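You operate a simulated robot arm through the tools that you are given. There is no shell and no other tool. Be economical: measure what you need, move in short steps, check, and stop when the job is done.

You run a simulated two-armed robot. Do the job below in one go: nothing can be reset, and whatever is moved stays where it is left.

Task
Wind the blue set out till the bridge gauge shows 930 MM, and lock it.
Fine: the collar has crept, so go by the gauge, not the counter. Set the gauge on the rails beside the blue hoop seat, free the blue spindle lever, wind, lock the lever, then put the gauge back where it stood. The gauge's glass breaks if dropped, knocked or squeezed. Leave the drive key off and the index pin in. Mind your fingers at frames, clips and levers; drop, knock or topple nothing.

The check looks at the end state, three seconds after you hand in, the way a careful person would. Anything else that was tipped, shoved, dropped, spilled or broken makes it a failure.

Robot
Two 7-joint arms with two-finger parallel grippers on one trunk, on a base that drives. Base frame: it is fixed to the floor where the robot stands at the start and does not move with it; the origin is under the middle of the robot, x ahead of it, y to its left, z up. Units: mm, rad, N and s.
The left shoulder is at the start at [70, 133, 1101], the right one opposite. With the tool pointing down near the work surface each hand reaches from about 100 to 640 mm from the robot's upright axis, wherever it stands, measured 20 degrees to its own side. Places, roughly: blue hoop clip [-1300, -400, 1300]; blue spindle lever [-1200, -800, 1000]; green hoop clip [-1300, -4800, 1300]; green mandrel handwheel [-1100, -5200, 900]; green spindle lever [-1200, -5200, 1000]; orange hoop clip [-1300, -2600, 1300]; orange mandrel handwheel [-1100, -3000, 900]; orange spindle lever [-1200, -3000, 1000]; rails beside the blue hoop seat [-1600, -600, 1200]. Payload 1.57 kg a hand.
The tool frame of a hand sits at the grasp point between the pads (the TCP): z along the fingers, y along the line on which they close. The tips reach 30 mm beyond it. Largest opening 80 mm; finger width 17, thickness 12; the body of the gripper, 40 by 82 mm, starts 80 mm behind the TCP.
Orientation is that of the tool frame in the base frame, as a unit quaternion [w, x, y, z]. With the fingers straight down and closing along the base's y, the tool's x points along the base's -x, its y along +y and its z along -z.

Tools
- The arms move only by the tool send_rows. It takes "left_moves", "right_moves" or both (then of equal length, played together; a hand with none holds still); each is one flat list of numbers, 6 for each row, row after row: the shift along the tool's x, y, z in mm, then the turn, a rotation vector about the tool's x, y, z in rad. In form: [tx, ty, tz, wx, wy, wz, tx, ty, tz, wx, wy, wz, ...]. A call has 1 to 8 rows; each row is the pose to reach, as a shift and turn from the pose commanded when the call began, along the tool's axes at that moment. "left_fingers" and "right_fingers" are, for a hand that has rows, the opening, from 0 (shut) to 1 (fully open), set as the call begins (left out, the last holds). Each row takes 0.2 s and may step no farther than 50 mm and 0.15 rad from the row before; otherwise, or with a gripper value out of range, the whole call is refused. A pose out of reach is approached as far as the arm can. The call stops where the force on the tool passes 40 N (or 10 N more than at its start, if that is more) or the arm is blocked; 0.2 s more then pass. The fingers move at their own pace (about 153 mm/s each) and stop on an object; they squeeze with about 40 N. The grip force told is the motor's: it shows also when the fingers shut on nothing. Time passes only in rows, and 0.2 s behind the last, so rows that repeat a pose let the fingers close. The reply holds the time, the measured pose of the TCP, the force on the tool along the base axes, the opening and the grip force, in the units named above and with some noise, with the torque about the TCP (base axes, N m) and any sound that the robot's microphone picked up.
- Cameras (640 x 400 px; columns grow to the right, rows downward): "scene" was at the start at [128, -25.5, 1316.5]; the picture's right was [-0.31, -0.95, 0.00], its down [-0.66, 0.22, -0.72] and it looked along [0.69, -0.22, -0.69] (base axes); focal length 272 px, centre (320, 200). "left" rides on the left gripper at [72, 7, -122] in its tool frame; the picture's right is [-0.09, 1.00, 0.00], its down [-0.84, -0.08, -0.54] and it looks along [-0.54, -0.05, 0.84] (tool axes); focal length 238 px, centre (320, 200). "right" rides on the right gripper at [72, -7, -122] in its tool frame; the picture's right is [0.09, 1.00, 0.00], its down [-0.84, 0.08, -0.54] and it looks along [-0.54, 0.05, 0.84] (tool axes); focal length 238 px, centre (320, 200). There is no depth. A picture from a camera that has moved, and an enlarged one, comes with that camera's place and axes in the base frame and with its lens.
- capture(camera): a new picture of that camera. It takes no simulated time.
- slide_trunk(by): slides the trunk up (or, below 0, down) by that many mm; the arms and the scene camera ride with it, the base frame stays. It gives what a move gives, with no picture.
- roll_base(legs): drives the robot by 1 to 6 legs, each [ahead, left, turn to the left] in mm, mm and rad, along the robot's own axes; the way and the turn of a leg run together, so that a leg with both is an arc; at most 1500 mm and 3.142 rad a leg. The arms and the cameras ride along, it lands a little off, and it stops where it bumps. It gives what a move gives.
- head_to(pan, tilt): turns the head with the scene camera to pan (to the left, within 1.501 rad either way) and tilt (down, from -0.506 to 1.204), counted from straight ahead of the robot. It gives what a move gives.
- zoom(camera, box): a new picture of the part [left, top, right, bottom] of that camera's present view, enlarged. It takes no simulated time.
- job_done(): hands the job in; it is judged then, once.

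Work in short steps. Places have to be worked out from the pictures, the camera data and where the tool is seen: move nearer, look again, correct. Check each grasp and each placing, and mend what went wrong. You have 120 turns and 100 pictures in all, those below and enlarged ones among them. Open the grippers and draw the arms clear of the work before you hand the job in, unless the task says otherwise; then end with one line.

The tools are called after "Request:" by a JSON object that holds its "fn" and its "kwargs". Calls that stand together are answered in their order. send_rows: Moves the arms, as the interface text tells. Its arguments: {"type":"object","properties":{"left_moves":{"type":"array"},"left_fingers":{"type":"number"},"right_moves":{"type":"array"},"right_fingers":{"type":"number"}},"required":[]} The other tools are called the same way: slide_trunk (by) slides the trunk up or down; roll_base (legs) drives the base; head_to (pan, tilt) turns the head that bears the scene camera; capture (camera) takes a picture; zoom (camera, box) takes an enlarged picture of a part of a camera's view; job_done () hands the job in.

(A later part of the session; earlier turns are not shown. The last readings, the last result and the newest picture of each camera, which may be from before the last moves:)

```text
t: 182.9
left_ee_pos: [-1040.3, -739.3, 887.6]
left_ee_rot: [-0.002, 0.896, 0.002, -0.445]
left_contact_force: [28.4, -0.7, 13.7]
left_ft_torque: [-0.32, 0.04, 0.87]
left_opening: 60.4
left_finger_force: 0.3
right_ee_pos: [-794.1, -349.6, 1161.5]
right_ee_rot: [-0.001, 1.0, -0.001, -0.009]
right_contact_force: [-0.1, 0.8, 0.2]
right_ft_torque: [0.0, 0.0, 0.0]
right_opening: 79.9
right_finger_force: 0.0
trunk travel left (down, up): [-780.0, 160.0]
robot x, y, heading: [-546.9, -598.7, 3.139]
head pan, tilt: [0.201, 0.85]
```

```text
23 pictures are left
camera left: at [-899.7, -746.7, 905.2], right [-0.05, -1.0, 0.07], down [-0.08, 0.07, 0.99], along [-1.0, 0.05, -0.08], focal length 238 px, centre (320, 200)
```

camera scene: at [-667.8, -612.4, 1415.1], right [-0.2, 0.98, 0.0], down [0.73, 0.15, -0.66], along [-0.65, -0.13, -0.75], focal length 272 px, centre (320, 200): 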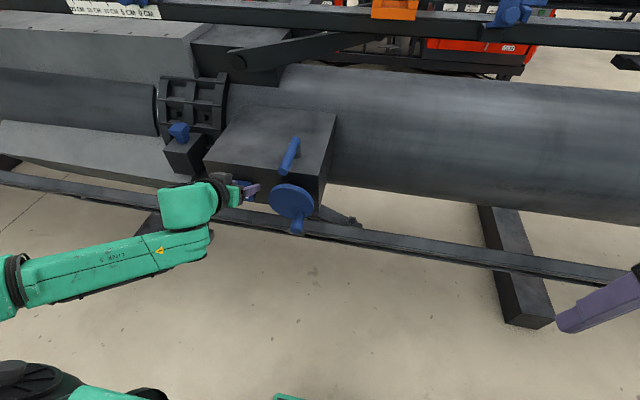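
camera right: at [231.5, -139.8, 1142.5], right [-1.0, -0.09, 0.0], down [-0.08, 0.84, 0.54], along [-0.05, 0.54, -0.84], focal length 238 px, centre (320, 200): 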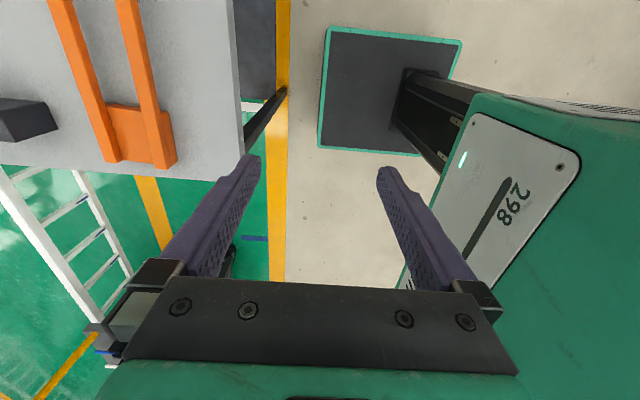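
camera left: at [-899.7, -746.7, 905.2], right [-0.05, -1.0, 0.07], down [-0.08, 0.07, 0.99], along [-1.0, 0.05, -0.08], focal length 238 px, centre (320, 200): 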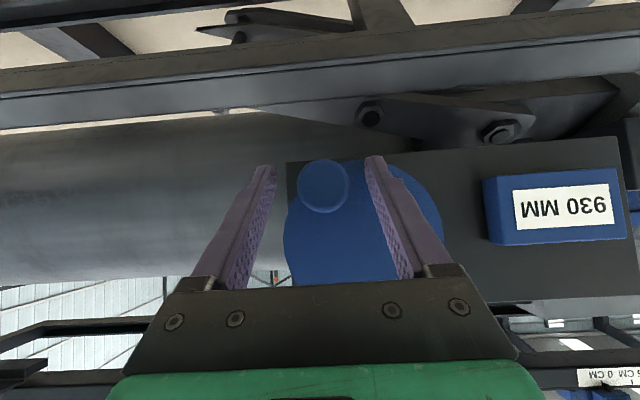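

The tips touch the wheel face (x≈-1065). I ease off 5 mm, centre on the knob, and close.

Request:
{"fn": "send_rows", "kwargs": {"left_moves": [6, 3, -2, 0, 0, 0, 6, 3, -2, 0, 0, 0]}}

Request:
{"fn": "send_rows", "kwargs": {"left_moves": [0, 0, 0, 0, 0, 0, 0, 0, 0, 0, 0, 0, 0, 0, 0, 0, 0, 0], "left_fingers": 0.0}}

Request:
{"fn": "capture", "kwargs": {"camera": "left"}}

```text
t: 183.5
left_ee_pos: [-1039.3, -742.9, 880.4]
left_ee_rot: [-0.002, 0.898, 0.002, -0.441]
left_contact_force: [7.9, 1.7, 3.0]
left_ft_torque: [-0.09, -0.01, 0.2]
left_opening: 58.2
left_finger_force: 0.0
right_ee_pos: [-799.1, -348.6, 1159.8]
right_ee_rot: [0.0, 1.0, -0.002, -0.005]
right_contact_force: [-0.2, 1.0, -0.4]
right_ft_torque: [-0.01, 0.01, 0.03]
right_opening: 80.2
right_finger_force: 0.1
trunk travel left (down, up): [-780.0, 160.0]
robot x, y, heading: [-545.1, -597.6, 3.14]
head pan, tilt: [0.201, 0.85]
```

```text
t: 184.3
left_ee_pos: [-1040.2, -741.7, 879.5]
left_ee_rot: [-0.003, 0.898, 0.001, -0.44]
left_contact_force: [9.4, 5.9, -6.7]
left_ft_torque: [-0.02, 0.23, -0.24]
left_opening: 27.6
left_finger_force: 37.8
right_ee_pos: [-800.3, -349.0, 1159.8]
right_ee_rot: [-0.002, 1.0, -0.004, -0.005]
right_contact_force: [0.2, -0.8, 0.1]
right_ft_torque: [0.0, 0.0, -0.02]
right_opening: 80.0
right_finger_force: 0.2
trunk travel left (down, up): [-780.0, 160.0]
robot x, y, heading: [-552.0, -598.8, 3.14]
head pan, tilt: [0.201, 0.85]
```

```text
22 pictures are left
camera left: at [-899.7, -749.8, 898.3], right [-0.06, -1.0, 0.07], down [-0.09, 0.07, 0.99], along [-0.99, 0.05, -0.09], focal length 238 px, centre (320, 200)
```

left: 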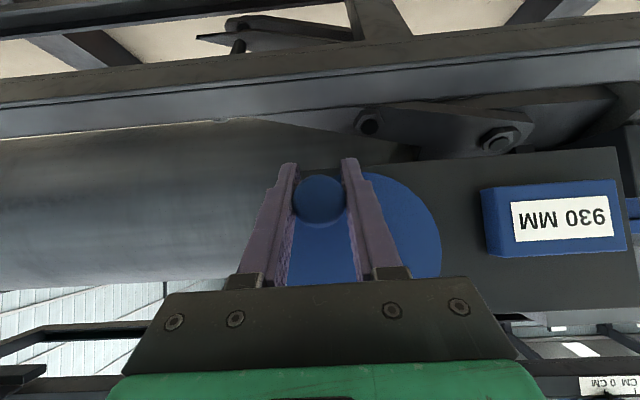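

Knob gripped. I try turning 0.6 rad clockwise (seen from the front) about the wheel centre, watching the forces.

Request:
{"fn": "send_rows", "kwargs": {"left_moves": [2.9, 5.3, 2.2, 0, 0, 0, 5.1, 11.2, 3.9, 0, 0, 0, 6.4, 17.4, 4.9, 0, 0, 0, 7.1, 23.7, 5.4, 0, 0, 0]}}

Request:
{"fn": "capture", "kwargs": {"camera": "left"}}

```text
t: 185.3
left_ee_pos: [-1041.6, -770.8, 869.4]
left_ee_rot: [0.001, 0.899, 0.002, -0.437]
left_contact_force: [10.1, 8.7, -16.0]
left_ft_torque: [-0.54, -0.24, 0.01]
left_opening: 27.2
left_finger_force: 37.4
right_ee_pos: [-801.6, -348.2, 1158.7]
right_ee_rot: [-0.001, 1.0, -0.002, -0.005]
right_contact_force: [0.9, 0.4, -0.9]
right_ft_torque: [0.0, -0.01, -0.02]
right_opening: 80.2
right_finger_force: 0.1
trunk travel left (down, up): [-780.0, 160.0]
robot x, y, heading: [-543.6, -595.0, 3.137]
head pan, tilt: [0.201, 0.85]
```

```text
21 pictures are left
camera left: at [-900.6, -776.7, 888.7], right [-0.05, -1.0, 0.07], down [-0.09, 0.08, 0.99], along [-0.99, 0.05, -0.09], focal length 238 px, centre (320, 200)
```

left: 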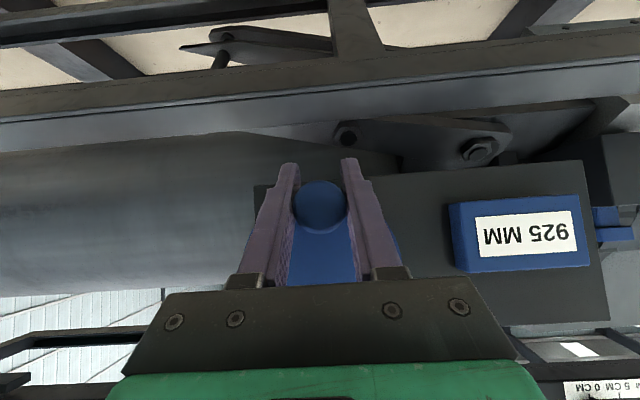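

Clockwise lowers the counter (5 per 0.62 rad, ≈8 mm/rad), so winding out is counter-clockwise. I turn back counter-clockwise 1.2 rad.

Request:
{"fn": "send_rows", "kwargs": {"left_moves": [-0.6, -7.3, -0.5, 0, 0, 0, -2.1, -14.4, -1.7, 0, 0, 0, -4.4, -21.1, -3.5, 0, 0, 0, -7.5, -27.3, -5.9, 0, 0, 0, -11.2, -32.9, -8.8, 0, 0, 0, -15.6, -37.7, -12.3, 0, 0, 0, -20.5, -41.6, -16.1, 0, 0, 0, -25.8, -44.6, -20.3, 0, 0, 0]}}

Request:
{"fn": "capture", "kwargs": {"camera": "left"}}

```text
t: 186.3
left_ee_pos: [-1041.6, -748.7, 875.2]
left_ee_rot: [0.004, 0.901, 0.006, -0.433]
left_contact_force: [-0.7, -8.2, -3.6]
left_ft_torque: [0.32, 0.19, -0.27]
left_opening: 27.5
left_finger_force: 38.3
right_ee_pos: [-801.4, -350.0, 1160.5]
right_ee_rot: [-0.002, 1.0, -0.001, -0.005]
right_contact_force: [-0.5, 0.4, 1.0]
right_ft_torque: [-0.04, 0.02, 0.01]
right_opening: 79.9
right_finger_force: 0.1
trunk travel left (down, up): [-780.0, 160.0]
robot x, y, heading: [-547.1, -596.5, 3.139]
head pan, tilt: [0.201, 0.85]
stopped in row 4 (left hand): the force on the tool passed its limit at 44 N (the readings are from after the stop); the commanded pose is now the measured one
```

```text
20 pictures are left
camera left: at [-901.1, -754.0, 896.0], right [-0.04, -1.0, 0.08], down [-0.1, 0.08, 0.99], along [-0.99, 0.03, -0.1], focal length 238 px, centre (320, 200)
```

left: 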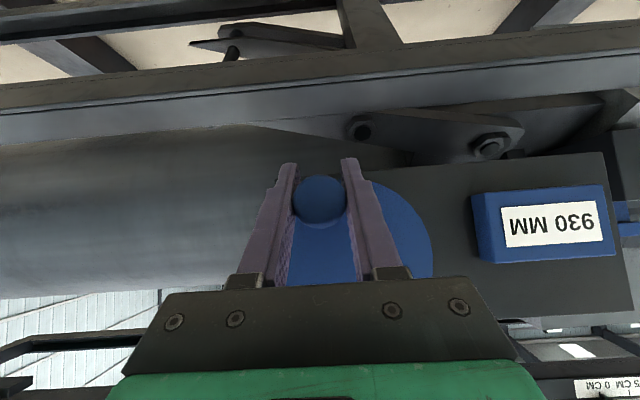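

The force limit stopped me as I moved too fast; the fit of the points gives R≈46.5, centre (y -771, z 916 in grip coordinates). I continue counter-clockwise in finer rows.

Request:
{"fn": "send_rows", "kwargs": {"left_moves": [-1.9, -4.0, -1.5, 0, 0, 0, -4.1, -7.7, -3.3, 0, 0, 0, -6.6, -11.1, -5.3, 0, 0, 0, -9.3, -14.1, -7.4, 0, 0, 0, -12.3, -16.8, -9.8, 0, 0, 0, -15.4, -19.1, -12.3, 0, 0, 0, -18.7, -21, -15, 0, 0, 0, -22.2, -22.5, -17.8, 0, 0, 0]}}

```text
t: 187.2
left_ee_pos: [-1040.9, -744.8, 876.6]
left_ee_rot: [0.012, 0.905, 0.011, -0.425]
left_contact_force: [-5.8, -21.6, -9.9]
left_ft_torque: [0.85, 0.13, -1.15]
left_opening: 27.6
left_finger_force: 38.0
right_ee_pos: [-806.3, -353.6, 1159.1]
right_ee_rot: [-0.003, 1.0, -0.001, -0.003]
right_contact_force: [0.1, 1.1, -0.6]
right_ft_torque: [-0.06, -0.01, 0.01]
right_opening: 80.0
right_finger_force: 0.2
trunk travel left (down, up): [-780.0, 160.0]
robot x, y, heading: [-545.8, -602.0, -3.146]
head pan, tilt: [0.201, 0.85]
stopped in row 4 (left hand): the force on the tool passed its limit at 59 N (the readings are from after the stop); the commanded pose is now the measured one
```

Progress stalls around the starting angle: my fingertips drag on the wheel face and hold only the knob's edge. I check the gauge before re-gripping.

Request:
{"fn": "head_to", "kwargs": {"pan": 0.05, "tilt": 0.6}}

Request:
{"fn": "capture", "kwargs": {"camera": "scene"}}

```text
t: 187.9
left_ee_pos: [-1040.0, -742.6, 879.1]
left_ee_rot: [0.006, 0.904, 0.008, -0.427]
left_contact_force: [-7.9, -16.8, -4.0]
left_ft_torque: [0.6, -0.74, -0.07]
left_opening: 28.0
left_finger_force: 38.1
right_ee_pos: [-805.2, -354.8, 1160.9]
right_ee_rot: [-0.003, 1.0, -0.001, -0.004]
right_contact_force: [0.8, -0.1, -0.2]
right_ft_torque: [0.0, 0.04, -0.04]
right_opening: 80.0
right_finger_force: 0.0
trunk travel left (down, up): [-780.0, 160.0]
robot x, y, heading: [-543.4, -596.1, 3.139]
head pan, tilt: [0.051, 0.6]
```

```text
19 pictures are left
camera scene: at [-688.3, -609.0, 1435.1], right [-0.05, 1.0, 0.0], down [0.57, 0.03, -0.82], along [-0.82, -0.04, -0.57], focal length 272 px, centre (320, 200)
```

scene: 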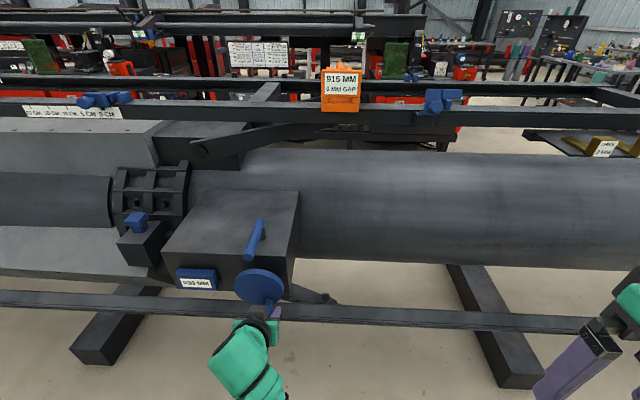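

The gauge still reads 915. The squeeze friction on the non-spinning knob is what blocks me, so I'll instead lift the knob with closed fingers held sideways beneath it. First release and withdraw, straightening the hand.

Request:
{"fn": "send_rows", "kwargs": {"left_moves": [0, 0, 0, 0, 0, 0, 0, 0, 0, 0, 0, 0, 12, 0, -16, 0, 0, 0, 25, 0, -31, 0, 0, 0, 42, 10, -55, 0, 0, 0, 55, 30, -75, 0, 0, 0, 55, 60, -75, 0, 0, 0], "left_fingers": 0.7}}

Request:
{"fn": "send_rows", "kwargs": {"left_moves": [0, 0, 0, 0, 0.15, 0, 0, 0, 0, 0, 0.3, 0, 0, 0, 0, 0, 0.45, 0, 0, 0, 0, 0, 0.6, 0, 0, 0, 0, 0, 0.75, 0, 0, 0, 0, 0, 0.89, 0], "left_fingers": 0.0}}

```text
t: 189.6
left_ee_pos: [-945.5, -797.6, 881.3]
left_ee_rot: [0.008, 0.904, 0.008, -0.428]
left_contact_force: [-0.2, -0.4, 0.1]
left_ft_torque: [-0.03, 0.01, -0.03]
left_opening: 56.0
left_finger_force: 0.1
right_ee_pos: [-802.7, -350.9, 1159.5]
right_ee_rot: [-0.002, 1.0, -0.002, -0.005]
right_contact_force: [0.1, 0.4, 0.2]
right_ft_torque: [0.01, 0.01, 0.0]
right_opening: 80.2
right_finger_force: 0.1
trunk travel left (down, up): [-780.0, 160.0]
robot x, y, heading: [-548.9, -602.8, 3.139]
head pan, tilt: [0.051, 0.6]
```

```text
t: 190.9
left_ee_pos: [-944.7, -797.7, 884.7]
left_ee_rot: [0.004, 1.0, 0.011, 0.005]
left_contact_force: [-0.3, 0.2, -1.0]
left_ft_torque: [0.0, 0.0, -0.01]
left_opening: 0.1
left_finger_force: 21.3
right_ee_pos: [-802.3, -352.9, 1160.9]
right_ee_rot: [-0.003, 1.0, -0.001, -0.004]
right_contact_force: [0.2, -0.1, -0.3]
right_ft_torque: [0.0, -0.06, -0.04]
right_opening: 80.2
right_finger_force: 0.0
trunk travel left (down, up): [-780.0, 160.0]
robot x, y, heading: [-545.3, -596.3, 3.142]
head pan, tilt: [0.051, 0.6]
```

Now I roll the hand so the closed fingers point to the right (+y).

Request:
{"fn": "send_rows", "kwargs": {"left_moves": [0, 0, 0, 0.15, 0, 0, 0, 0, 0, 0.3, 0, 0, 0, 0, 0, 0.45, 0, 0, 0, 0, 0, 0.6, 0, 0, 0, 0, 0, 0.75, 0, 0, 0, 0, 0, 0.9, 0, 0, 0, 0, 0, 1.05, 0, 0, 0, 0, 0, 1.2, 0, 0]}}

Request:
{"fn": "capture", "kwargs": {"camera": "scene"}}

```text
t: 192.8
left_ee_pos: [-945.1, -798.3, 885.9]
left_ee_rot: [-0.563, 0.826, 0.01, -0.004]
left_contact_force: [0.2, -0.3, 0.0]
left_ft_torque: [0.01, -0.03, 0.05]
left_opening: 0.1
left_finger_force: 20.7
right_ee_pos: [-802.3, -351.5, 1159.6]
right_ee_rot: [-0.002, 1.0, -0.001, -0.005]
right_contact_force: [0.0, 0.4, -1.0]
right_ft_torque: [-0.02, -0.01, -0.03]
right_opening: 80.2
right_finger_force: 0.1
trunk travel left (down, up): [-780.0, 160.0]
robot x, y, heading: [-547.9, -599.3, 3.137]
head pan, tilt: [0.051, 0.6]
```

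```text
18 pictures are left
camera scene: at [-685.5, -603.8, 1435.5], right [-0.05, 1.0, 0.0], down [0.56, 0.03, -0.82], along [-0.82, -0.04, -0.57], focal length 272 px, centre (320, 200)
```

scene: 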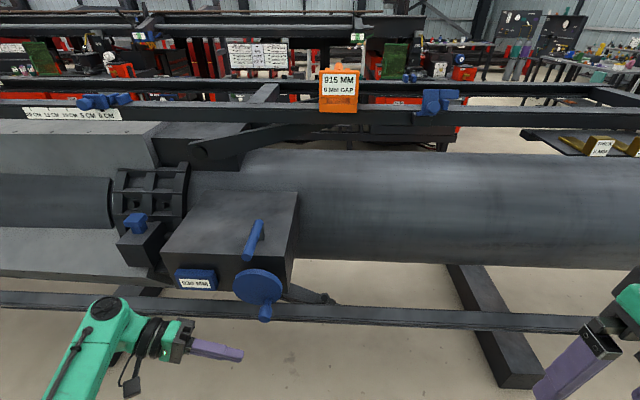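

The hand points right, sloping a bit. I level it, then slide it under the knob (finger z≈843, x≈-1043).

Request:
{"fn": "send_rows", "kwargs": {"left_moves": [0, 20, 8, 0.15, 0, 0, 0, 40, 16, 0.3, 0, 0, 0, 29, 45, 0.3, 0, 0, 0, 17, 74, 0.3, 0, 0, -40, 17, 74, 0.3, 0, 0, -75, 17, 74, 0.3, 0, 0, -98, 17, 74, 0.3, 0, 0]}}

Request:
{"fn": "zoom", "kwargs": {"camera": "scene", "box": [120, 200, 360, 380]}}

```text
t: 194.3
left_ee_pos: [-1024.1, -736.3, 851.0]
left_ee_rot: [-0.678, 0.735, 0.008, -0.006]
left_contact_force: [0.6, -0.3, -0.3]
left_ft_torque: [-0.03, 0.02, 0.0]
left_opening: 0.2
left_finger_force: 21.4
left hand out of reach, approached as far as the arm can: row 7
right_ee_pos: [-801.2, -350.2, 1159.3]
right_ee_rot: [-0.001, 1.0, -0.001, -0.005]
right_contact_force: [0.0, 0.4, 0.4]
right_ft_torque: [0.02, 0.02, -0.01]
right_opening: 79.9
right_finger_force: 0.0
trunk travel left (down, up): [-780.0, 160.0]
robot x, y, heading: [-545.2, -600.9, 3.143]
head pan, tilt: [0.051, 0.6]
```

```text
2.22 times, centred on (240, 290) of scene
camera zoom: at [-683.5, -603.4, 1435.7], right [-0.05, 1.0, 0.0], down [0.56, 0.03, -0.83], along [-0.82, -0.04, -0.56], focal length 604 px, centre (498, 0)
```

zoom: 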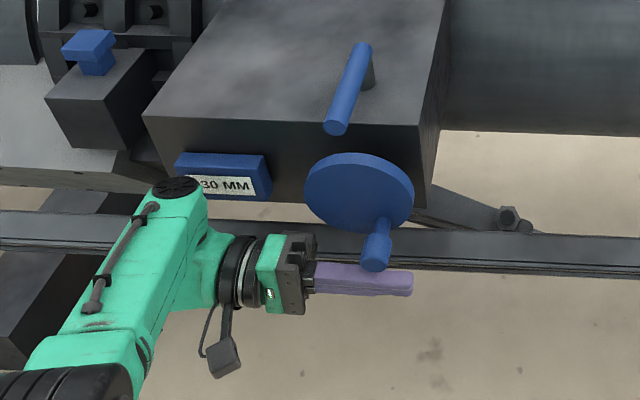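

The reach ends at x=-1024, so I roll 20 mm forward, then raise the fingers until they meet the knob.

Request:
{"fn": "roll_base", "kwargs": {"legs": [[40, 0, 0]]}}

Request:
{"fn": "zoom", "kwargs": {"camera": "scene", "box": [120, 220, 360, 400]}}

```text
t: 195.3
left_ee_pos: [-1043.7, -736.1, 851.2]
left_ee_rot: [-0.678, 0.735, 0.012, -0.006]
left_contact_force: [-0.1, -0.4, 0.6]
left_ft_torque: [0.04, -0.05, 0.01]
left_opening: 0.2
left_finger_force: 20.9
right_ee_pos: [-822.9, -348.5, 1161.7]
right_ee_rot: [0.0, 1.0, 0.001, -0.009]
right_contact_force: [0.1, 0.2, -0.8]
right_ft_torque: [0.0, 0.02, -0.01]
right_opening: 79.9
right_finger_force: 0.1
trunk travel left (down, up): [-780.0, 160.0]
robot x, y, heading: [-574.5, -599.6, -3.141]
head pan, tilt: [0.051, 0.6]
stopped in leg 1: the robot was blocked; the commanded pose is now the measured one
```

```text
2.22 times, centred on (240, 310) of scene
camera zoom: at [-702.8, -599.8, 1436.6], right [-0.05, 1.0, 0.0], down [0.56, 0.03, -0.83], along [-0.83, -0.05, -0.56], focal length 604 px, centre (498, -44)
```

zoom: 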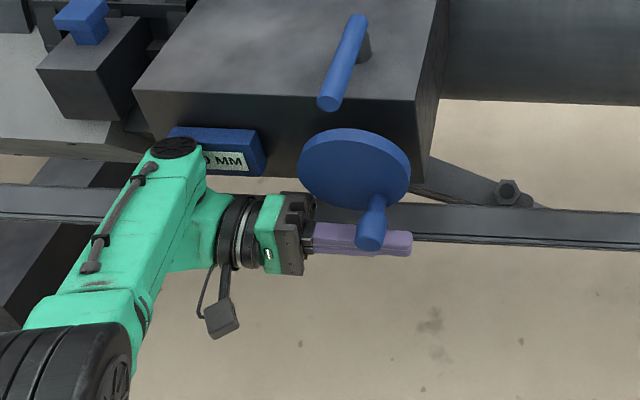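

The base stopped slightly early, but the fingers now sit right under the knob. I raise them 24 mm slowly.

Request:
{"fn": "send_rows", "kwargs": {"left_moves": [0, -4, 0, 0, 0, 0, 0, -8, 0, 0, 0, 0, 0, -12, 0, 0, 0, 0, 0, -16, 0, 0, 0, 0, 0, -20, 0, 0, 0, 0, 0, -24, 0, 0, 0, 0]}}

Request:
{"fn": "zoom", "kwargs": {"camera": "scene", "box": [120, 60, 380, 340]}}

```text
t: 196.5
left_ee_pos: [-1048.4, -738.0, 859.9]
left_ee_rot: [-0.676, 0.737, 0.016, 0.005]
left_contact_force: [-0.4, -1.0, -6.3]
left_ft_torque: [0.05, 0.03, 0.0]
left_opening: 0.1
left_finger_force: 21.3
right_ee_pos: [-833.4, -352.0, 1159.8]
right_ee_rot: [-0.001, 1.0, 0.0, -0.004]
right_contact_force: [0.5, -0.2, 0.1]
right_ft_torque: [0.01, 0.02, 0.01]
right_opening: 79.9
right_finger_force: 0.0
trunk travel left (down, up): [-780.0, 160.0]
robot x, y, heading: [-575.7, -601.4, -3.144]
head pan, tilt: [0.051, 0.6]
stopped in row 6 (left hand): the force on the tool passed its limit at 44 N (the readings are from after the stop); the commanded pose is now the measured one
```

```text
1.43 times, centred on (250, 200) of scene
camera zoom: at [-715.5, -604.0, 1435.7], right [-0.05, 1.0, 0.0], down [0.57, 0.03, -0.82], along [-0.82, -0.04, -0.57], focal length 389 px, centre (420, 200)
```

zoom: 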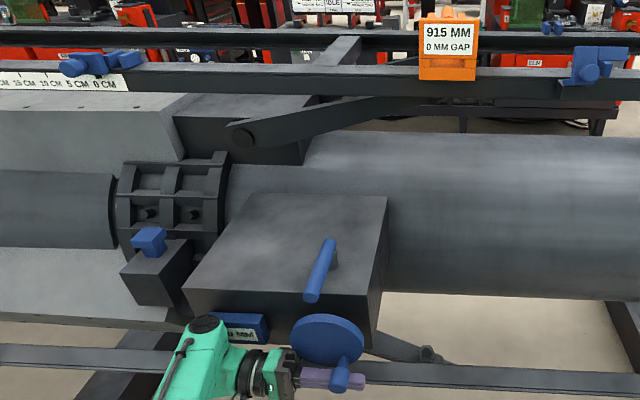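

The lift was stopped at 44 N; my gripper body sits under the counter housing there, so it probably pressed that. I'll use the right hand from the free right side instead: withdraw the left hand, shift the base left.

Request:
{"fn": "send_rows", "kwargs": {"left_moves": [0, 10, 0, 0, 0, 0, 40, 12, 0, 0, 0, 0, 85, 12, 0, 0, 0, 0, 130, 12, 0, 0, 0, 0]}}

Request:
{"fn": "roll_base", "kwargs": {"legs": [[-60, 0, 0], [0, 350, 0]]}}

Request:
{"fn": "send_rows", "kwargs": {"right_moves": [-20, 0, 45, 0, 0, 0, -40, 0, 90, 0, 0, 0, -60, 0, 135, 0, 0, 0, -80, 0, 180, 0, 0, 0, -100, 0, 220, 0, 0, 0, -120, -20, 250, 0, 0, 0, -140, -50, 275, 0, 0, 0], "right_fingers": 0.0}}

Request:
{"fn": "send_rows", "kwargs": {"right_moves": [0, 0, 0, -0.15, 0, 0, 0, 0, 0, -0.3, 0, 0, 0, 0, 0, -0.45, 0, 0, 0, 0, 0, -0.6, 0, 0, 0, 0, 0, -0.75, 0, 0, 0, 0, 0, -0.9, 0, 0, 0, 0, 0, -1.05, 0, 0, 0, 0, 0, -1.2, 0, 0]}}

Request:
{"fn": "head_to", "kwargs": {"pan": -0.3, "tilt": 0.7}}

Request:
{"fn": "capture", "kwargs": {"camera": "scene"}}

```text
t: 197.5
left_ee_pos: [-917.2, -734.6, 855.2]
left_ee_rot: [-0.677, 0.736, 0.015, 0.003]
left_contact_force: [-0.6, 0.7, -0.2]
left_ft_torque: [0.0, 0.01, 0.03]
left_opening: 0.1
left_finger_force: 21.5
right_ee_pos: [-832.3, -350.8, 1159.3]
right_ee_rot: [-0.002, 1.0, 0.0, -0.004]
right_contact_force: [-0.1, 0.8, 0.3]
right_ft_torque: [0.02, 0.01, 0.01]
right_opening: 80.0
right_finger_force: 0.0
trunk travel left (down, up): [-780.0, 160.0]
robot x, y, heading: [-571.9, -598.6, -3.143]
head pan, tilt: [0.051, 0.6]
```

```text
t: 200.3
left_ee_pos: [-858.6, -1087.0, 854.0]
left_ee_rot: [-0.676, 0.736, 0.015, 0.003]
left_contact_force: [-0.6, 0.8, -0.1]
left_ft_torque: [0.0, -0.01, 0.03]
left_opening: 0.3
left_finger_force: 21.4
right_ee_pos: [-771.3, -704.4, 1159.4]
right_ee_rot: [-0.001, 1.0, 0.0, -0.004]
right_contact_force: [-1.1, -0.5, -0.3]
right_ft_torque: [0.01, 0.01, -0.03]
right_opening: 79.9
right_finger_force: 0.0
trunk travel left (down, up): [-780.0, 160.0]
robot x, y, heading: [-510.0, -957.4, -3.138]
head pan, tilt: [0.051, 0.6]
```

```text
t: 201.9
left_ee_pos: [-858.2, -1088.5, 854.9]
left_ee_rot: [-0.676, 0.737, 0.015, 0.003]
left_contact_force: [0.2, 0.0, 0.3]
left_ft_torque: [-0.01, -0.05, -0.02]
left_opening: 0.3
left_finger_force: 21.3
right_ee_pos: [-913.3, -655.9, 886.0]
right_ee_rot: [-0.001, 1.0, 0.001, -0.005]
right_contact_force: [0.4, 0.3, -0.9]
right_ft_torque: [0.0, 0.01, 0.01]
right_opening: 0.0
right_finger_force: 21.4
trunk travel left (down, up): [-780.0, 160.0]
robot x, y, heading: [-514.4, -951.2, -3.137]
head pan, tilt: [0.051, 0.6]
```

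```text
t: 203.7
left_ee_pos: [-858.4, -1086.6, 855.6]
left_ee_rot: [-0.676, 0.737, 0.015, 0.003]
left_contact_force: [0.3, 0.1, 0.1]
left_ft_torque: [0.02, 0.01, 0.03]
left_opening: 0.0
left_finger_force: 21.3
right_ee_pos: [-894.7, -715.6, 1006.7]
right_ee_rot: [0.542, 0.839, -0.025, 0.032]
right_contact_force: [-0.3, 0.1, 0.0]
right_ft_torque: [-0.01, -0.01, 0.07]
right_opening: 0.0
right_finger_force: 21.2
right hand out of reach, approached as far as the arm can: row 2, 3, 4, 5, 6, 7, 8
trunk travel left (down, up): [-780.0, 160.0]
robot x, y, heading: [-516.0, -951.7, -3.138]
head pan, tilt: [0.051, 0.6]
```

```text
t: 204.6
left_ee_pos: [-858.7, -1089.6, 855.1]
left_ee_rot: [-0.677, 0.736, 0.015, 0.003]
left_contact_force: [-0.3, -0.8, 0.2]
left_ft_torque: [0.0, 0.0, -0.03]
left_opening: 0.0
left_finger_force: 21.5
right_ee_pos: [-894.6, -717.9, 1007.2]
right_ee_rot: [0.54, 0.841, -0.025, 0.032]
right_contact_force: [-0.3, -0.9, -0.2]
right_ft_torque: [0.01, -0.02, 0.0]
right_opening: 0.0
right_finger_force: 21.2
trunk travel left (down, up): [-780.0, 160.0]
robot x, y, heading: [-510.4, -954.7, -3.141]
head pan, tilt: [-0.3, 0.7]
```

```text
14 pictures are left
camera scene: at [-645.9, -929.0, 1426.9], right [0.29, 0.96, 0.0], down [0.62, -0.19, -0.77], along [-0.73, 0.22, -0.64], focal length 272 px, centre (320, 200)
```

scene: 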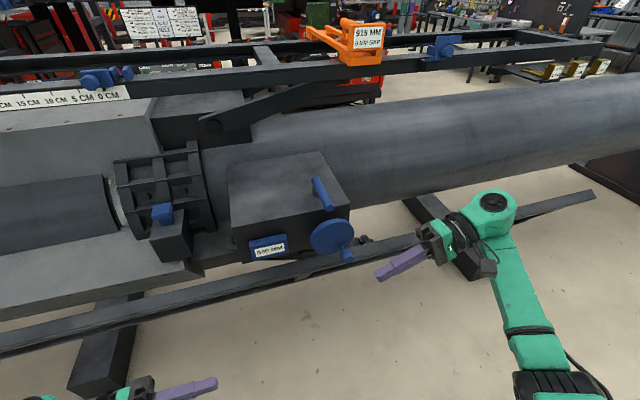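

Gauge unaffected. The right hand must be lower: I slide the trunk down 100 and bring the right hand to z≈850, levelling its fingers.

Request:
{"fn": "slide_trunk", "kwargs": {"by": -100}}

Request:
{"fn": "send_rows", "kwargs": {"right_moves": [-14, -11, 11, -0.1, 0, 0, -28, -22, 22, -0.2, 0, 0, -42, -32, 33, -0.3, 0, 0, -55, -43, 44, -0.35, 0, 0, -55, -43, 44, -0.35, 0, 0]}}

```text
t: 205.9
left_ee_pos: [-858.2, -1088.8, 754.2]
left_ee_rot: [-0.677, 0.736, 0.015, 0.003]
left_contact_force: [0.2, 0.4, -0.3]
left_ft_torque: [0.02, 0.01, 0.01]
left_opening: 0.0
left_finger_force: 21.2
right_ee_pos: [-893.8, -717.7, 907.9]
right_ee_rot: [0.54, 0.84, -0.026, 0.033]
right_contact_force: [0.1, -0.1, 0.6]
right_ft_torque: [0.01, 0.0, -0.02]
right_opening: 0.0
right_finger_force: 21.8
trunk travel left (down, up): [-680.0, 260.0]
robot x, y, heading: [-513.1, -954.3, -3.14]
head pan, tilt: [-0.3, 0.7]
```

```text
t: 207.1
left_ee_pos: [-858.2, -1088.5, 754.9]
left_ee_rot: [-0.677, 0.736, 0.015, 0.004]
left_contact_force: [-0.3, 0.1, 1.1]
left_ft_torque: [0.0, -0.03, 0.01]
left_opening: 0.3
left_finger_force: 21.3
right_ee_pos: [-915.2, -756.7, 912.1]
right_ee_rot: [0.661, 0.749, -0.032, 0.031]
right_contact_force: [0.5, 0.0, 0.3]
right_ft_torque: [-0.02, 0.0, 0.01]
right_opening: 0.0
right_finger_force: 21.5
right hand out of reach, approached as far as the arm can: row 1, 2, 3, 4, 5
trunk travel left (down, up): [-680.0, 260.0]
robot x, y, heading: [-511.8, -954.7, -3.137]
head pan, tilt: [-0.3, 0.7]
```

Trunk down another 70 brings the fingers below the knob; then I drive forward to put them under it.

Request:
{"fn": "slide_trunk", "kwargs": {"by": -70}}

Request:
{"fn": "roll_base", "kwargs": {"legs": [[100, 0, 0]]}}

Request:
{"fn": "zoom", "kwargs": {"camera": "scene", "box": [180, 130, 520, 350]}}

```text
t: 208.2
left_ee_pos: [-858.4, -1087.5, 684.4]
left_ee_rot: [-0.676, 0.737, 0.015, 0.003]
left_contact_force: [-0.2, -0.8, 0.7]
left_ft_torque: [-0.01, 0.0, 0.03]
left_opening: 0.0
left_finger_force: 21.5
right_ee_pos: [-914.9, -756.4, 843.8]
right_ee_rot: [0.661, 0.749, -0.032, 0.032]
right_contact_force: [-0.2, 0.5, 0.0]
right_ft_torque: [0.01, 0.02, 0.04]
right_opening: 0.3
right_finger_force: 21.6
trunk travel left (down, up): [-610.0, 330.0]
robot x, y, heading: [-515.2, -950.7, -3.137]
head pan, tilt: [-0.3, 0.7]
```

```text
t: 209.3
left_ee_pos: [-958.6, -1088.4, 685.1]
left_ee_rot: [-0.676, 0.736, 0.014, 0.003]
left_contact_force: [-0.3, 0.2, -0.1]
left_ft_torque: [0.01, -0.02, -0.01]
left_opening: 0.1
left_finger_force: 21.0
right_ee_pos: [-1016.4, -756.9, 842.5]
right_ee_rot: [0.661, 0.749, -0.033, 0.032]
right_contact_force: [0.6, -0.2, -0.4]
right_ft_torque: [0.02, -0.01, 0.02]
right_opening: 0.0
right_finger_force: 21.2
trunk travel left (down, up): [-610.0, 330.0]
robot x, y, heading: [-616.8, -956.9, -3.137]
head pan, tilt: [-0.3, 0.7]
```

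```text
1.82 times, centred on (350, 240) of scene
camera zoom: at [-747.4, -929.0, 1256.8], right [0.29, 0.96, 0.0], down [0.62, -0.19, -0.76], along [-0.73, 0.22, -0.64], focal length 495 px, centre (266, 127)
```

zoom: 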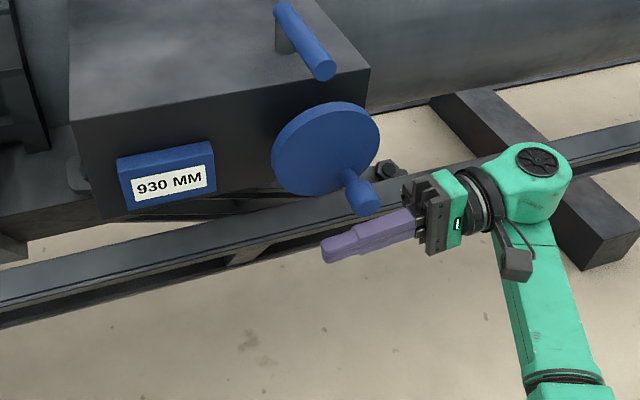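

Well placed. I drive the last 27 mm and lift slowly against the knob.

Request:
{"fn": "roll_base", "kwargs": {"legs": [[27, 0, 0]]}}

Request:
{"fn": "slide_trunk", "kwargs": {"by": 15}}

Request:
{"fn": "slide_trunk", "kwargs": {"by": 8}}

Request:
{"fn": "zoom", "kwargs": {"camera": "scene", "box": [180, 130, 520, 350]}}

```text
t: 210.1
left_ee_pos: [-984.9, -1088.5, 684.5]
left_ee_rot: [-0.676, 0.737, 0.015, 0.004]
left_contact_force: [-0.7, -0.6, 0.7]
left_ft_torque: [0.03, 0.01, -0.03]
left_opening: 0.0
left_finger_force: 21.1
right_ee_pos: [-1042.5, -756.9, 843.5]
right_ee_rot: [0.66, 0.749, -0.033, 0.032]
right_contact_force: [-1.0, 0.8, 0.1]
right_ft_torque: [-0.02, 0.0, -0.01]
right_opening: 0.0
right_finger_force: 21.0
trunk travel left (down, up): [-610.0, 330.0]
robot x, y, heading: [-641.9, -951.0, -3.141]
head pan, tilt: [-0.3, 0.7]
```

```text
t: 210.8
left_ee_pos: [-984.8, -1088.6, 700.9]
left_ee_rot: [-0.676, 0.737, 0.014, 0.003]
left_contact_force: [0.1, 0.6, -0.1]
left_ft_torque: [0.0, 0.0, -0.02]
left_opening: 0.1
left_finger_force: 21.1
right_ee_pos: [-1042.3, -756.8, 857.9]
right_ee_rot: [0.66, 0.749, -0.034, 0.032]
right_contact_force: [1.4, 2.2, -5.2]
right_ft_torque: [-0.06, 0.06, -0.01]
right_opening: 0.1
right_finger_force: 21.0
trunk travel left (down, up): [-625.0, 315.0]
robot x, y, heading: [-640.0, -948.6, -3.143]
head pan, tilt: [-0.3, 0.7]
```

```text
t: 211.3
left_ee_pos: [-986.5, -1083.5, 708.1]
left_ee_rot: [-0.674, 0.739, 0.014, 0.005]
left_contact_force: [-0.7, -0.3, -0.2]
left_ft_torque: [-0.01, 0.0, -0.01]
left_opening: 0.0
left_finger_force: 22.0
right_ee_pos: [-1043.5, -751.8, 863.7]
right_ee_rot: [0.662, 0.748, -0.034, 0.033]
right_contact_force: [6.4, 20.1, -30.3]
right_ft_torque: [-0.91, 0.37, 0.09]
right_opening: 0.0
right_finger_force: 21.1
trunk travel left (down, up): [-633.0, 307.0]
robot x, y, heading: [-641.4, -954.1, -3.142]
head pan, tilt: [-0.3, 0.7]
```

```text
1.82 times, centred on (350, 240) of scene
camera zoom: at [-775.5, -921.4, 1279.2], right [0.3, 0.96, -0.01], down [0.62, -0.19, -0.76], along [-0.73, 0.22, -0.65], focal length 495 px, centre (266, 127)
```

zoom: 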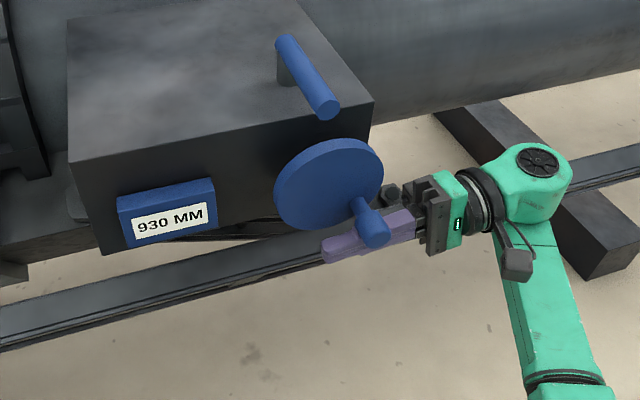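

Pushing straight up just wedges the knob (friction self-locks at this angle). I ease down 4 mm, then move the finger along the knob's own arc, up and to the right together.

Request:
{"fn": "send_rows", "kwargs": {"right_moves": [0, -5, 0, 0, 0, 0, 0, -5, 0, 0, 0, 0]}}

Request:
{"fn": "send_rows", "kwargs": {"right_moves": [0.4, 6, -5.7, 0, 0, 0, 0.8, 11, -10.8, 0, 0, 0, 1.3, 16.5, -15.1, 0, 0, 0, 1.9, 22.5, -18.6, 0, 0, 0, 2.5, 29, -21.1, 0, 0, 0, 3.2, 36, -22.6, 0, 0, 0, 3.8, 43, -23, 0, 0, 0]}}

Request:
{"fn": "zoom", "kwargs": {"camera": "scene", "box": [180, 130, 520, 350]}}

```text
t: 211.9
left_ee_pos: [-986.7, -1085.2, 708.6]
left_ee_rot: [-0.674, 0.738, 0.015, 0.003]
left_contact_force: [-0.1, 0.5, 0.4]
left_ft_torque: [0.0, -0.03, -0.01]
left_opening: 0.1
left_finger_force: 21.1
right_ee_pos: [-1043.8, -752.9, 863.3]
right_ee_rot: [0.663, 0.747, -0.034, 0.033]
right_contact_force: [5.6, 18.3, -29.4]
right_ft_torque: [-0.91, 0.32, 0.05]
right_opening: 0.3
right_finger_force: 20.8
right hand out of reach, approached as far as the arm can: row 1, 2
trunk travel left (down, up): [-633.0, 307.0]
robot x, y, heading: [-636.4, -950.5, -3.133]
head pan, tilt: [-0.3, 0.7]
```

```text
t: 213.5
left_ee_pos: [-986.3, -1088.9, 708.4]
left_ee_rot: [-0.676, 0.736, 0.015, 0.003]
left_contact_force: [-0.1, -0.5, -0.2]
left_ft_torque: [-0.04, 0.02, 0.03]
left_opening: 0.0
left_finger_force: 21.3
right_ee_pos: [-1042.7, -740.8, 912.9]
right_ee_rot: [0.661, 0.749, -0.033, 0.031]
right_contact_force: [-0.3, 0.3, -2.2]
right_ft_torque: [-0.03, -0.01, 0.01]
right_opening: 0.0
right_finger_force: 21.4
trunk travel left (down, up): [-633.0, 307.0]
robot x, y, heading: [-643.4, -950.8, -3.141]
head pan, tilt: [-0.3, 0.7]
```

```text
1.82 times, centred on (350, 240) of scene
camera zoom: at [-773.2, -928.8, 1280.0], right [0.29, 0.96, 0.0], down [0.62, -0.19, -0.77], along [-0.73, 0.23, -0.64], focal length 495 px, centre (266, 127)
```

zoom: 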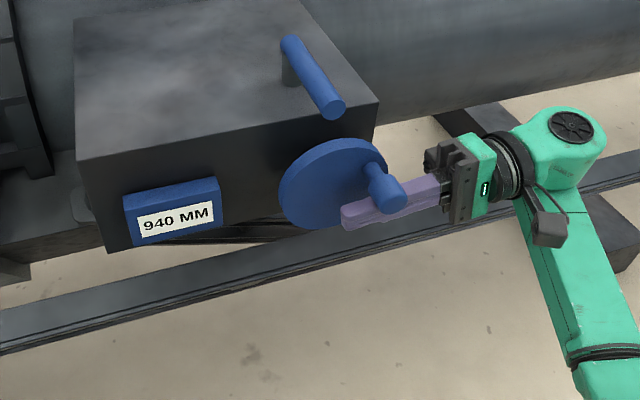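

The wheel turns: counter 940. I continue the arc about 0.6 rad further, then read the gauge.

Request:
{"fn": "send_rows", "kwargs": {"right_moves": [0.6, 6.7, 1.9, 0, 0, 0, 1.2, 13, 4.9, 0, 0, 0, 1.8, 18.8, 8.7, 0, 0, 0, 2.2, 23.7, 13, 0, 0, 0]}}

Request:
{"fn": "capture", "kwargs": {"camera": "scene"}}

```text
t: 214.5
left_ee_pos: [-985.9, -1090.6, 708.5]
left_ee_rot: [-0.677, 0.736, 0.014, 0.002]
left_contact_force: [-0.6, 0.1, -0.1]
left_ft_torque: [-0.01, 0.01, -0.02]
left_opening: 0.1
left_finger_force: 21.3
right_ee_pos: [-1041.6, -756.2, 931.8]
right_ee_rot: [0.66, 0.75, -0.032, 0.031]
right_contact_force: [2.5, 0.2, -6.2]
right_ft_torque: [-0.06, 0.1, 0.0]
right_opening: 0.1
right_finger_force: 20.8
trunk travel left (down, up): [-633.0, 307.0]
robot x, y, heading: [-643.4, -956.9, -3.142]
head pan, tilt: [-0.3, 0.7]
```

```text
10 pictures are left
camera scene: at [-773.8, -929.0, 1279.8], right [0.29, 0.96, 0.0], down [0.62, -0.19, -0.76], along [-0.73, 0.22, -0.64], focal length 272 px, centre (320, 200)
```

scene: 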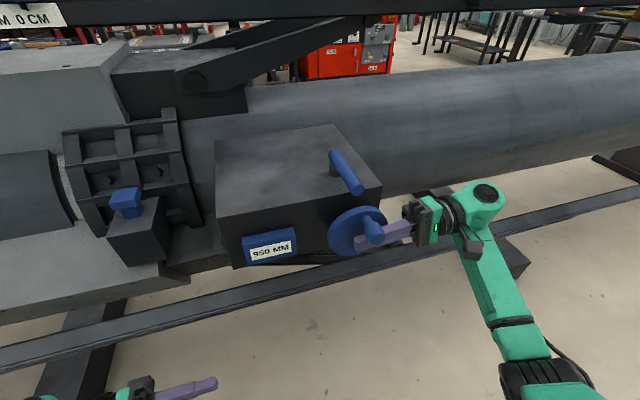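

I tilt the head up to read gauge and counter together.

Request:
{"fn": "head_to", "kwargs": {"pan": -0.4, "tilt": 0.4}}

Request:
{"fn": "zoom", "kwargs": {"camera": "scene", "box": [200, 50, 500, 360]}}

```text
t: 215.3
left_ee_pos: [-985.5, -1089.6, 706.6]
left_ee_rot: [-0.676, 0.737, 0.015, 0.003]
left_contact_force: [-0.4, 0.0, -0.5]
left_ft_torque: [-0.02, 0.0, 0.04]
left_opening: 0.0
left_finger_force: 21.2
right_ee_pos: [-1041.8, -754.6, 931.8]
right_ee_rot: [0.661, 0.749, -0.032, 0.031]
right_contact_force: [-0.4, -0.1, -0.3]
right_ft_torque: [0.03, 0.0, -0.02]
right_opening: 0.0
right_finger_force: 21.3
trunk travel left (down, up): [-633.0, 307.0]
robot x, y, heading: [-639.5, -955.6, -3.14]
head pan, tilt: [-0.4, 0.4]
```

```text
1.29 times, centred on (350, 205) of scene
camera zoom: at [-777.6, -918.0, 1306.7], right [0.39, 0.92, 0.0], down [0.36, -0.15, -0.92], along [-0.85, 0.36, -0.39], focal length 351 px, centre (281, 194)
```

zoom: 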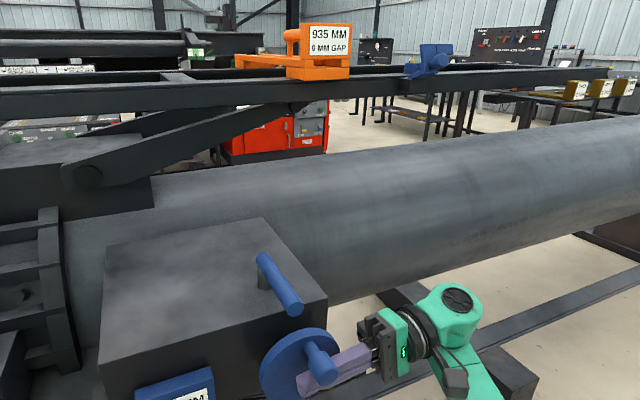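

Gauge 935 — slightly past. I estimate it's about 2.7 mm over, so I'll bring the finger above the knob and press it back ~0.28 rad clockwise. First move out, up and over.

Request:
{"fn": "send_rows", "kwargs": {"right_moves": [10, -5, 0, 0, 0, 0, 30, -5, 0, 0, 0, 0, 50, -5, 0, 0, 0, 0, 52, 30, -3.5, 0, 0, 0, 56, 64, -8, 0, 0, 0, 30, 64, -8, 0, 0, 0, 6, 64, -8, 0, 0, 0]}}

Request:
{"fn": "zoom", "kwargs": {"camera": "scene", "box": [200, 50, 500, 360]}}

```text
t: 216.9
left_ee_pos: [-985.6, -1088.9, 708.0]
left_ee_rot: [-0.677, 0.736, 0.015, 0.004]
left_contact_force: [0.1, 0.2, 0.3]
left_ft_torque: [-0.01, 0.02, 0.01]
left_opening: 0.0
left_finger_force: 21.2
right_ee_pos: [-1044.7, -755.9, 997.6]
right_ee_rot: [0.659, 0.75, -0.033, 0.032]
right_contact_force: [-0.1, -0.2, 0.4]
right_ft_torque: [0.01, -0.01, -0.03]
right_opening: 0.0
right_finger_force: 21.2
trunk travel left (down, up): [-633.0, 307.0]
robot x, y, heading: [-641.3, -954.3, -3.136]
head pan, tilt: [-0.4, 0.4]
```

```text
1.29 times, centred on (350, 205) of scene
camera zoom: at [-778.1, -918.0, 1306.7], right [0.39, 0.92, 0.0], down [0.36, -0.15, -0.92], along [-0.85, 0.36, -0.39], focal length 351 px, centre (281, 194)
```

zoom: 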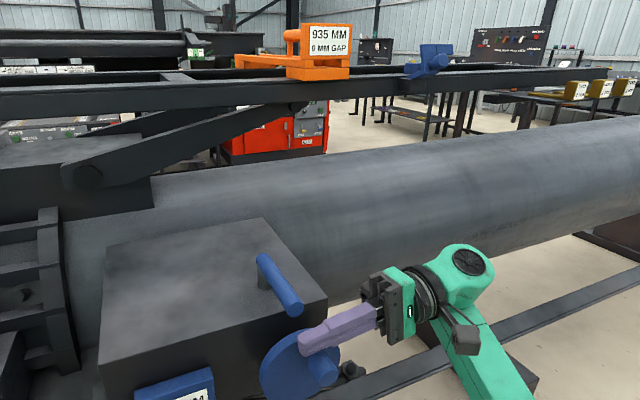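

The finger is above the knob. I press down along the arc by about 10 mm past contact.

Request:
{"fn": "send_rows", "kwargs": {"right_moves": [-0.6, -6, 0.7, 0, 0, 0, -1.1, -11.9, 1.5, 0, 0, 0, -1.4, -15.3, -1.1, 0, 0, 0, -1.8, -19.1, -3.7, 0, 0, 0, -2.2, -23.4, -6, 0, 0, 0, -2.2, -23.4, -6, 0, 0, 0]}}

Request:
{"fn": "zoom", "kwargs": {"camera": "scene", "box": [200, 50, 500, 360]}}

```text
t: 218.2
left_ee_pos: [-984.9, -1088.4, 707.3]
left_ee_rot: [-0.677, 0.736, 0.014, 0.002]
left_contact_force: [-1.1, -0.6, -0.4]
left_ft_torque: [0.03, -0.02, 0.01]
left_opening: 0.1
left_finger_force: 20.9
right_ee_pos: [-1043.8, -745.2, 982.9]
right_ee_rot: [0.666, 0.745, -0.03, 0.023]
right_contact_force: [-0.6, 2.2, 8.4]
right_ft_torque: [-0.04, 0.02, -0.01]
right_opening: 0.0
right_finger_force: 21.0
trunk travel left (down, up): [-633.0, 307.0]
robot x, y, heading: [-639.3, -951.8, -3.139]
head pan, tilt: [-0.4, 0.4]
stopped in row 6 (right hand): the force on the tool passed its limit at 44 N (the readings are from after the stop); the commanded pose is now the measured one
```

```text
1.29 times, centred on (350, 205) of scene
camera zoom: at [-776.6, -917.7, 1306.6], right [0.39, 0.92, 0.0], down [0.36, -0.15, -0.92], along [-0.85, 0.36, -0.39], focal length 351 px, centre (281, 194)
```

zoom: 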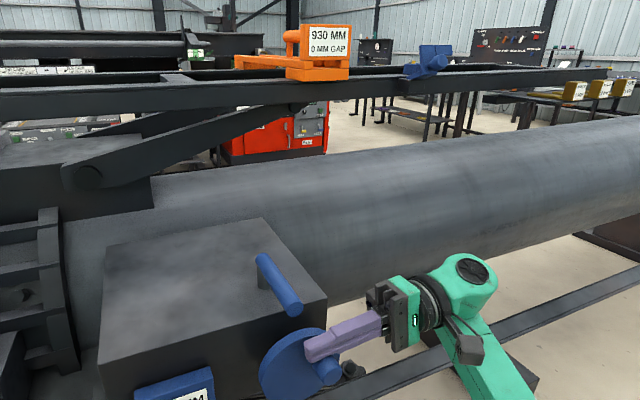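

Gauge reads 930, but probably near the upper edge of that reading. I nudge about 0.15 rad further in fine steps.

Request:
{"fn": "send_rows", "kwargs": {"right_moves": [-0.2, -2.2, -1.7, 0, 0, 0, -0.4, -4.4, -3.5, 0, 0, 0, -0.6, -7.1, -5.2, 0, 0, 0, -0.8, -9.8, -6.9, 0, 0, 0]}}

```text
t: 218.9
left_ee_pos: [-985.1, -1087.3, 708.2]
left_ee_rot: [-0.676, 0.736, 0.014, 0.003]
left_contact_force: [-0.5, 0.0, 0.6]
left_ft_torque: [0.01, 0.03, 0.01]
left_opening: 0.3
left_finger_force: 21.1
right_ee_pos: [-1042.4, -738.4, 981.9]
right_ee_rot: [0.67, 0.742, -0.029, 0.018]
right_contact_force: [1.6, 3.8, 8.1]
right_ft_torque: [-0.08, 0.04, 0.02]
right_opening: 0.0
right_finger_force: 21.3
trunk travel left (down, up): [-633.0, 307.0]
robot x, y, heading: [-641.9, -955.0, -3.144]
head pan, tilt: [-0.4, 0.4]
stopped in row 3 (right hand): the force on the tool passed its limit at 42 N (the readings are from after the stop); the commanded pose is now the measured one
```

It stopped on force again. I press more slowly: 1 mm per row.

Request:
{"fn": "send_rows", "kwargs": {"right_moves": [0, -1, 0, 0, 0, 0, 0, -2, 0, 0, 0, 0, 0, -3, -0.5, 0, 0, 0, 0, -4, -1, 0, 0, 0, 0, -5, -1.5, 0, 0, 0, 0, -6, -2, 0, 0, 0, 0, -7, -2.5, 0, 0, 0, 0, -8, -3, 0, 0, 0]}}

Request:
{"fn": "zoom", "kwargs": {"camera": "scene", "box": [200, 50, 500, 360]}}

```text
t: 220.2
left_ee_pos: [-984.6, -1087.5, 708.4]
left_ee_rot: [-0.677, 0.736, 0.013, 0.002]
left_contact_force: [-0.1, 0.1, -0.4]
left_ft_torque: [-0.05, -0.06, -0.01]
left_opening: 0.2
left_finger_force: 21.6
right_ee_pos: [-1042.8, -737.1, 980.5]
right_ee_rot: [0.673, 0.739, -0.026, 0.016]
right_contact_force: [4.1, 2.0, 8.6]
right_ft_torque: [-0.04, -0.04, 0.04]
right_opening: 0.0
right_finger_force: 20.6
trunk travel left (down, up): [-633.0, 307.0]
robot x, y, heading: [-640.0, -953.7, -3.14]
head pan, tilt: [-0.4, 0.4]
stopped in row 6 (right hand): the force on the tool passed its limit at 41 N (the readings are from after the stop); the commanded pose is now the measured one
```

```text
1.29 times, centred on (350, 205) of scene
camera zoom: at [-775.9, -917.4, 1306.4], right [0.39, 0.92, 0.0], down [0.36, -0.15, -0.92], along [-0.85, 0.36, -0.39], focal length 351 px, centre (281, 194)
```

zoom: 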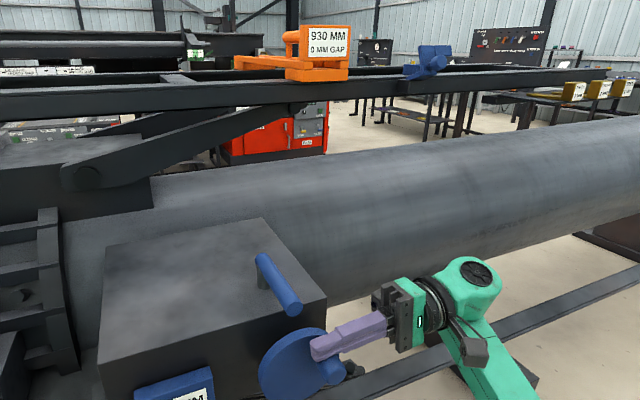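

The knob has moved on a bit and the gauge reads 930. Now locking: withdraw the right hand toward me, raise the trunk and turn the hand back to pointing down.

Request:
{"fn": "send_rows", "kwargs": {"right_moves": [0, 5, 0, 0, 0, 0, 30, 5, 0, 0, 0, 0, 70, 5, 0, 0, 0, 0, 110, 5, -20, 0, 0, 0, 120, 5, -60, 0, 0, 0]}}

Request:
{"fn": "slide_trunk", "kwargs": {"by": 170}}

Request:
{"fn": "send_rows", "kwargs": {"right_moves": [0, 0, 0, 0.15, 0, 0, 0, 0, 0, 0.3, 0, 0, 0, 0, 0, 0.45, 0, 0, 0, 0, 0, 0.6, 0, 0, 0, 0, 0, 0.75, 0, 0, 0, 0, 0, 0.9, 0, 0, 0, 0, 0, 1.05, 0, 0, 0, 0, 0, 1.2, 0, 0]}}

Request:
{"fn": "send_rows", "kwargs": {"right_moves": [0, 0, 0, 0.14, 0, 0, 0, 0, 0, 0.28, 0, 0, 0, 0, 0, 0.28, 0, 0]}}

```text
t: 221.4
left_ee_pos: [-986.7, -1087.6, 707.2]
left_ee_rot: [-0.676, 0.737, 0.015, 0.002]
left_contact_force: [-0.3, -0.1, -0.1]
left_ft_torque: [0.02, -0.01, 0.02]
left_opening: 0.0
left_finger_force: 21.0
right_ee_pos: [-925.9, -680.7, 993.4]
right_ee_rot: [0.672, 0.74, -0.03, 0.018]
right_contact_force: [-0.2, 0.3, 0.0]
right_ft_torque: [0.0, -0.03, 0.04]
right_opening: 0.0
right_finger_force: 21.2
trunk travel left (down, up): [-633.0, 307.0]
robot x, y, heading: [-644.8, -951.6, -3.139]
head pan, tilt: [-0.4, 0.4]
```

```text
t: 223.3
left_ee_pos: [-986.2, -1088.2, 878.2]
left_ee_rot: [-0.677, 0.736, 0.015, 0.003]
left_contact_force: [0.3, 0.6, -0.6]
left_ft_torque: [-0.01, 0.04, -0.03]
left_opening: 0.0
left_finger_force: 21.8
right_ee_pos: [-925.1, -681.3, 1165.2]
right_ee_rot: [0.672, 0.74, -0.029, 0.018]
right_contact_force: [0.2, 0.8, 0.2]
right_ft_torque: [-0.02, -0.02, -0.01]
right_opening: 0.0
right_finger_force: 21.6
trunk travel left (down, up): [-803.0, 137.0]
robot x, y, heading: [-643.3, -953.4, -3.141]
head pan, tilt: [-0.4, 0.4]
```

```text
t: 225.1
left_ee_pos: [-985.4, -1088.6, 877.8]
left_ee_rot: [-0.677, 0.736, 0.015, 0.003]
left_contact_force: [1.0, -1.0, -0.1]
left_ft_torque: [-0.01, -0.02, 0.0]
left_opening: 0.1
left_finger_force: 21.0
right_ee_pos: [-925.7, -683.6, 1164.4]
right_ee_rot: [0.135, 0.99, -0.014, 0.031]
right_contact_force: [-0.4, -0.8, -0.6]
right_ft_torque: [-0.03, -0.02, 0.01]
right_opening: 0.0
right_finger_force: 21.1
trunk travel left (down, up): [-803.0, 137.0]
robot x, y, heading: [-639.1, -952.3, -3.138]
head pan, tilt: [-0.4, 0.4]
```

```text
t: 225.9
left_ee_pos: [-985.8, -1086.9, 878.4]
left_ee_rot: [-0.677, 0.736, 0.015, 0.004]
left_contact_force: [0.7, -0.4, 0.5]
left_ft_torque: [-0.02, 0.01, 0.02]
left_opening: 0.0
left_finger_force: 21.1
right_ee_pos: [-926.5, -682.3, 1166.1]
right_ee_rot: [-0.003, 0.999, -0.01, 0.032]
right_contact_force: [-0.1, 0.5, -0.7]
right_ft_torque: [-0.02, 0.03, 0.0]
right_opening: 0.0
right_finger_force: 21.0
trunk travel left (down, up): [-803.0, 137.0]
robot x, y, heading: [-639.0, -955.6, -3.145]
head pan, tilt: [-0.4, 0.4]
```

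Hand points down again. I bring the closed fingers to the right (+y) side of the lever's end, at lever height.

Request:
{"fn": "send_rows", "kwargs": {"right_moves": [-43, 10, 0, 0, 0, 0, -86, 21, 0, 0, 0, 0, -128, 32, 0, 0, 0, 0, -171, 43, 0, 0, 0, 0, -171, 43, 45, 0, 0, 0, -171, 43, 90, 0, 0, 0, -171, 43, 128, 0, 0, 0, -171, 43, 144, 0, 0, 0]}}

Request:
{"fn": "capture", "kwargs": {"camera": "right"}}

```text
t: 227.7
left_ee_pos: [-985.2, -1087.4, 878.0]
left_ee_rot: [-0.676, 0.737, 0.015, 0.003]
left_contact_force: [-0.2, 0.6, -0.1]
left_ft_torque: [0.0, 0.03, -0.01]
left_opening: 0.1
left_finger_force: 20.9
right_ee_pos: [-1089.8, -721.4, 1008.2]
right_ee_rot: [-0.003, 0.999, -0.009, 0.032]
right_contact_force: [-0.4, -0.3, 0.1]
right_ft_torque: [-0.03, -0.01, -0.01]
right_opening: 0.1
right_finger_force: 21.0
trunk travel left (down, up): [-803.0, 137.0]
robot x, y, heading: [-642.5, -958.7, -3.14]
head pan, tilt: [-0.4, 0.4]
```

```text
5 pictures are left
camera right: at [-1026.0, -717.4, 1133.8], right [0.07, -1.0, 0.0], down [-0.87, -0.06, 0.49], along [-0.49, -0.03, -0.87], focal length 238 px, centre (320, 200)
```

right: 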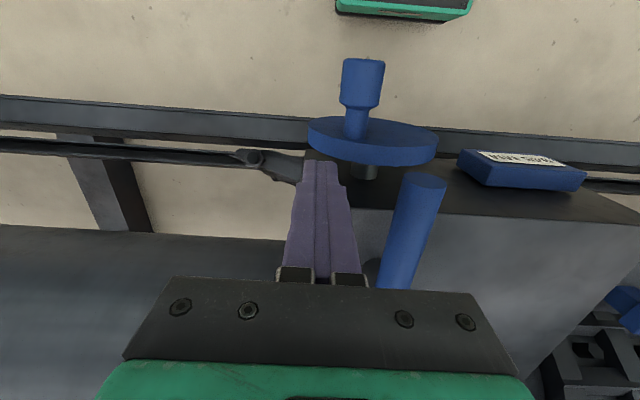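

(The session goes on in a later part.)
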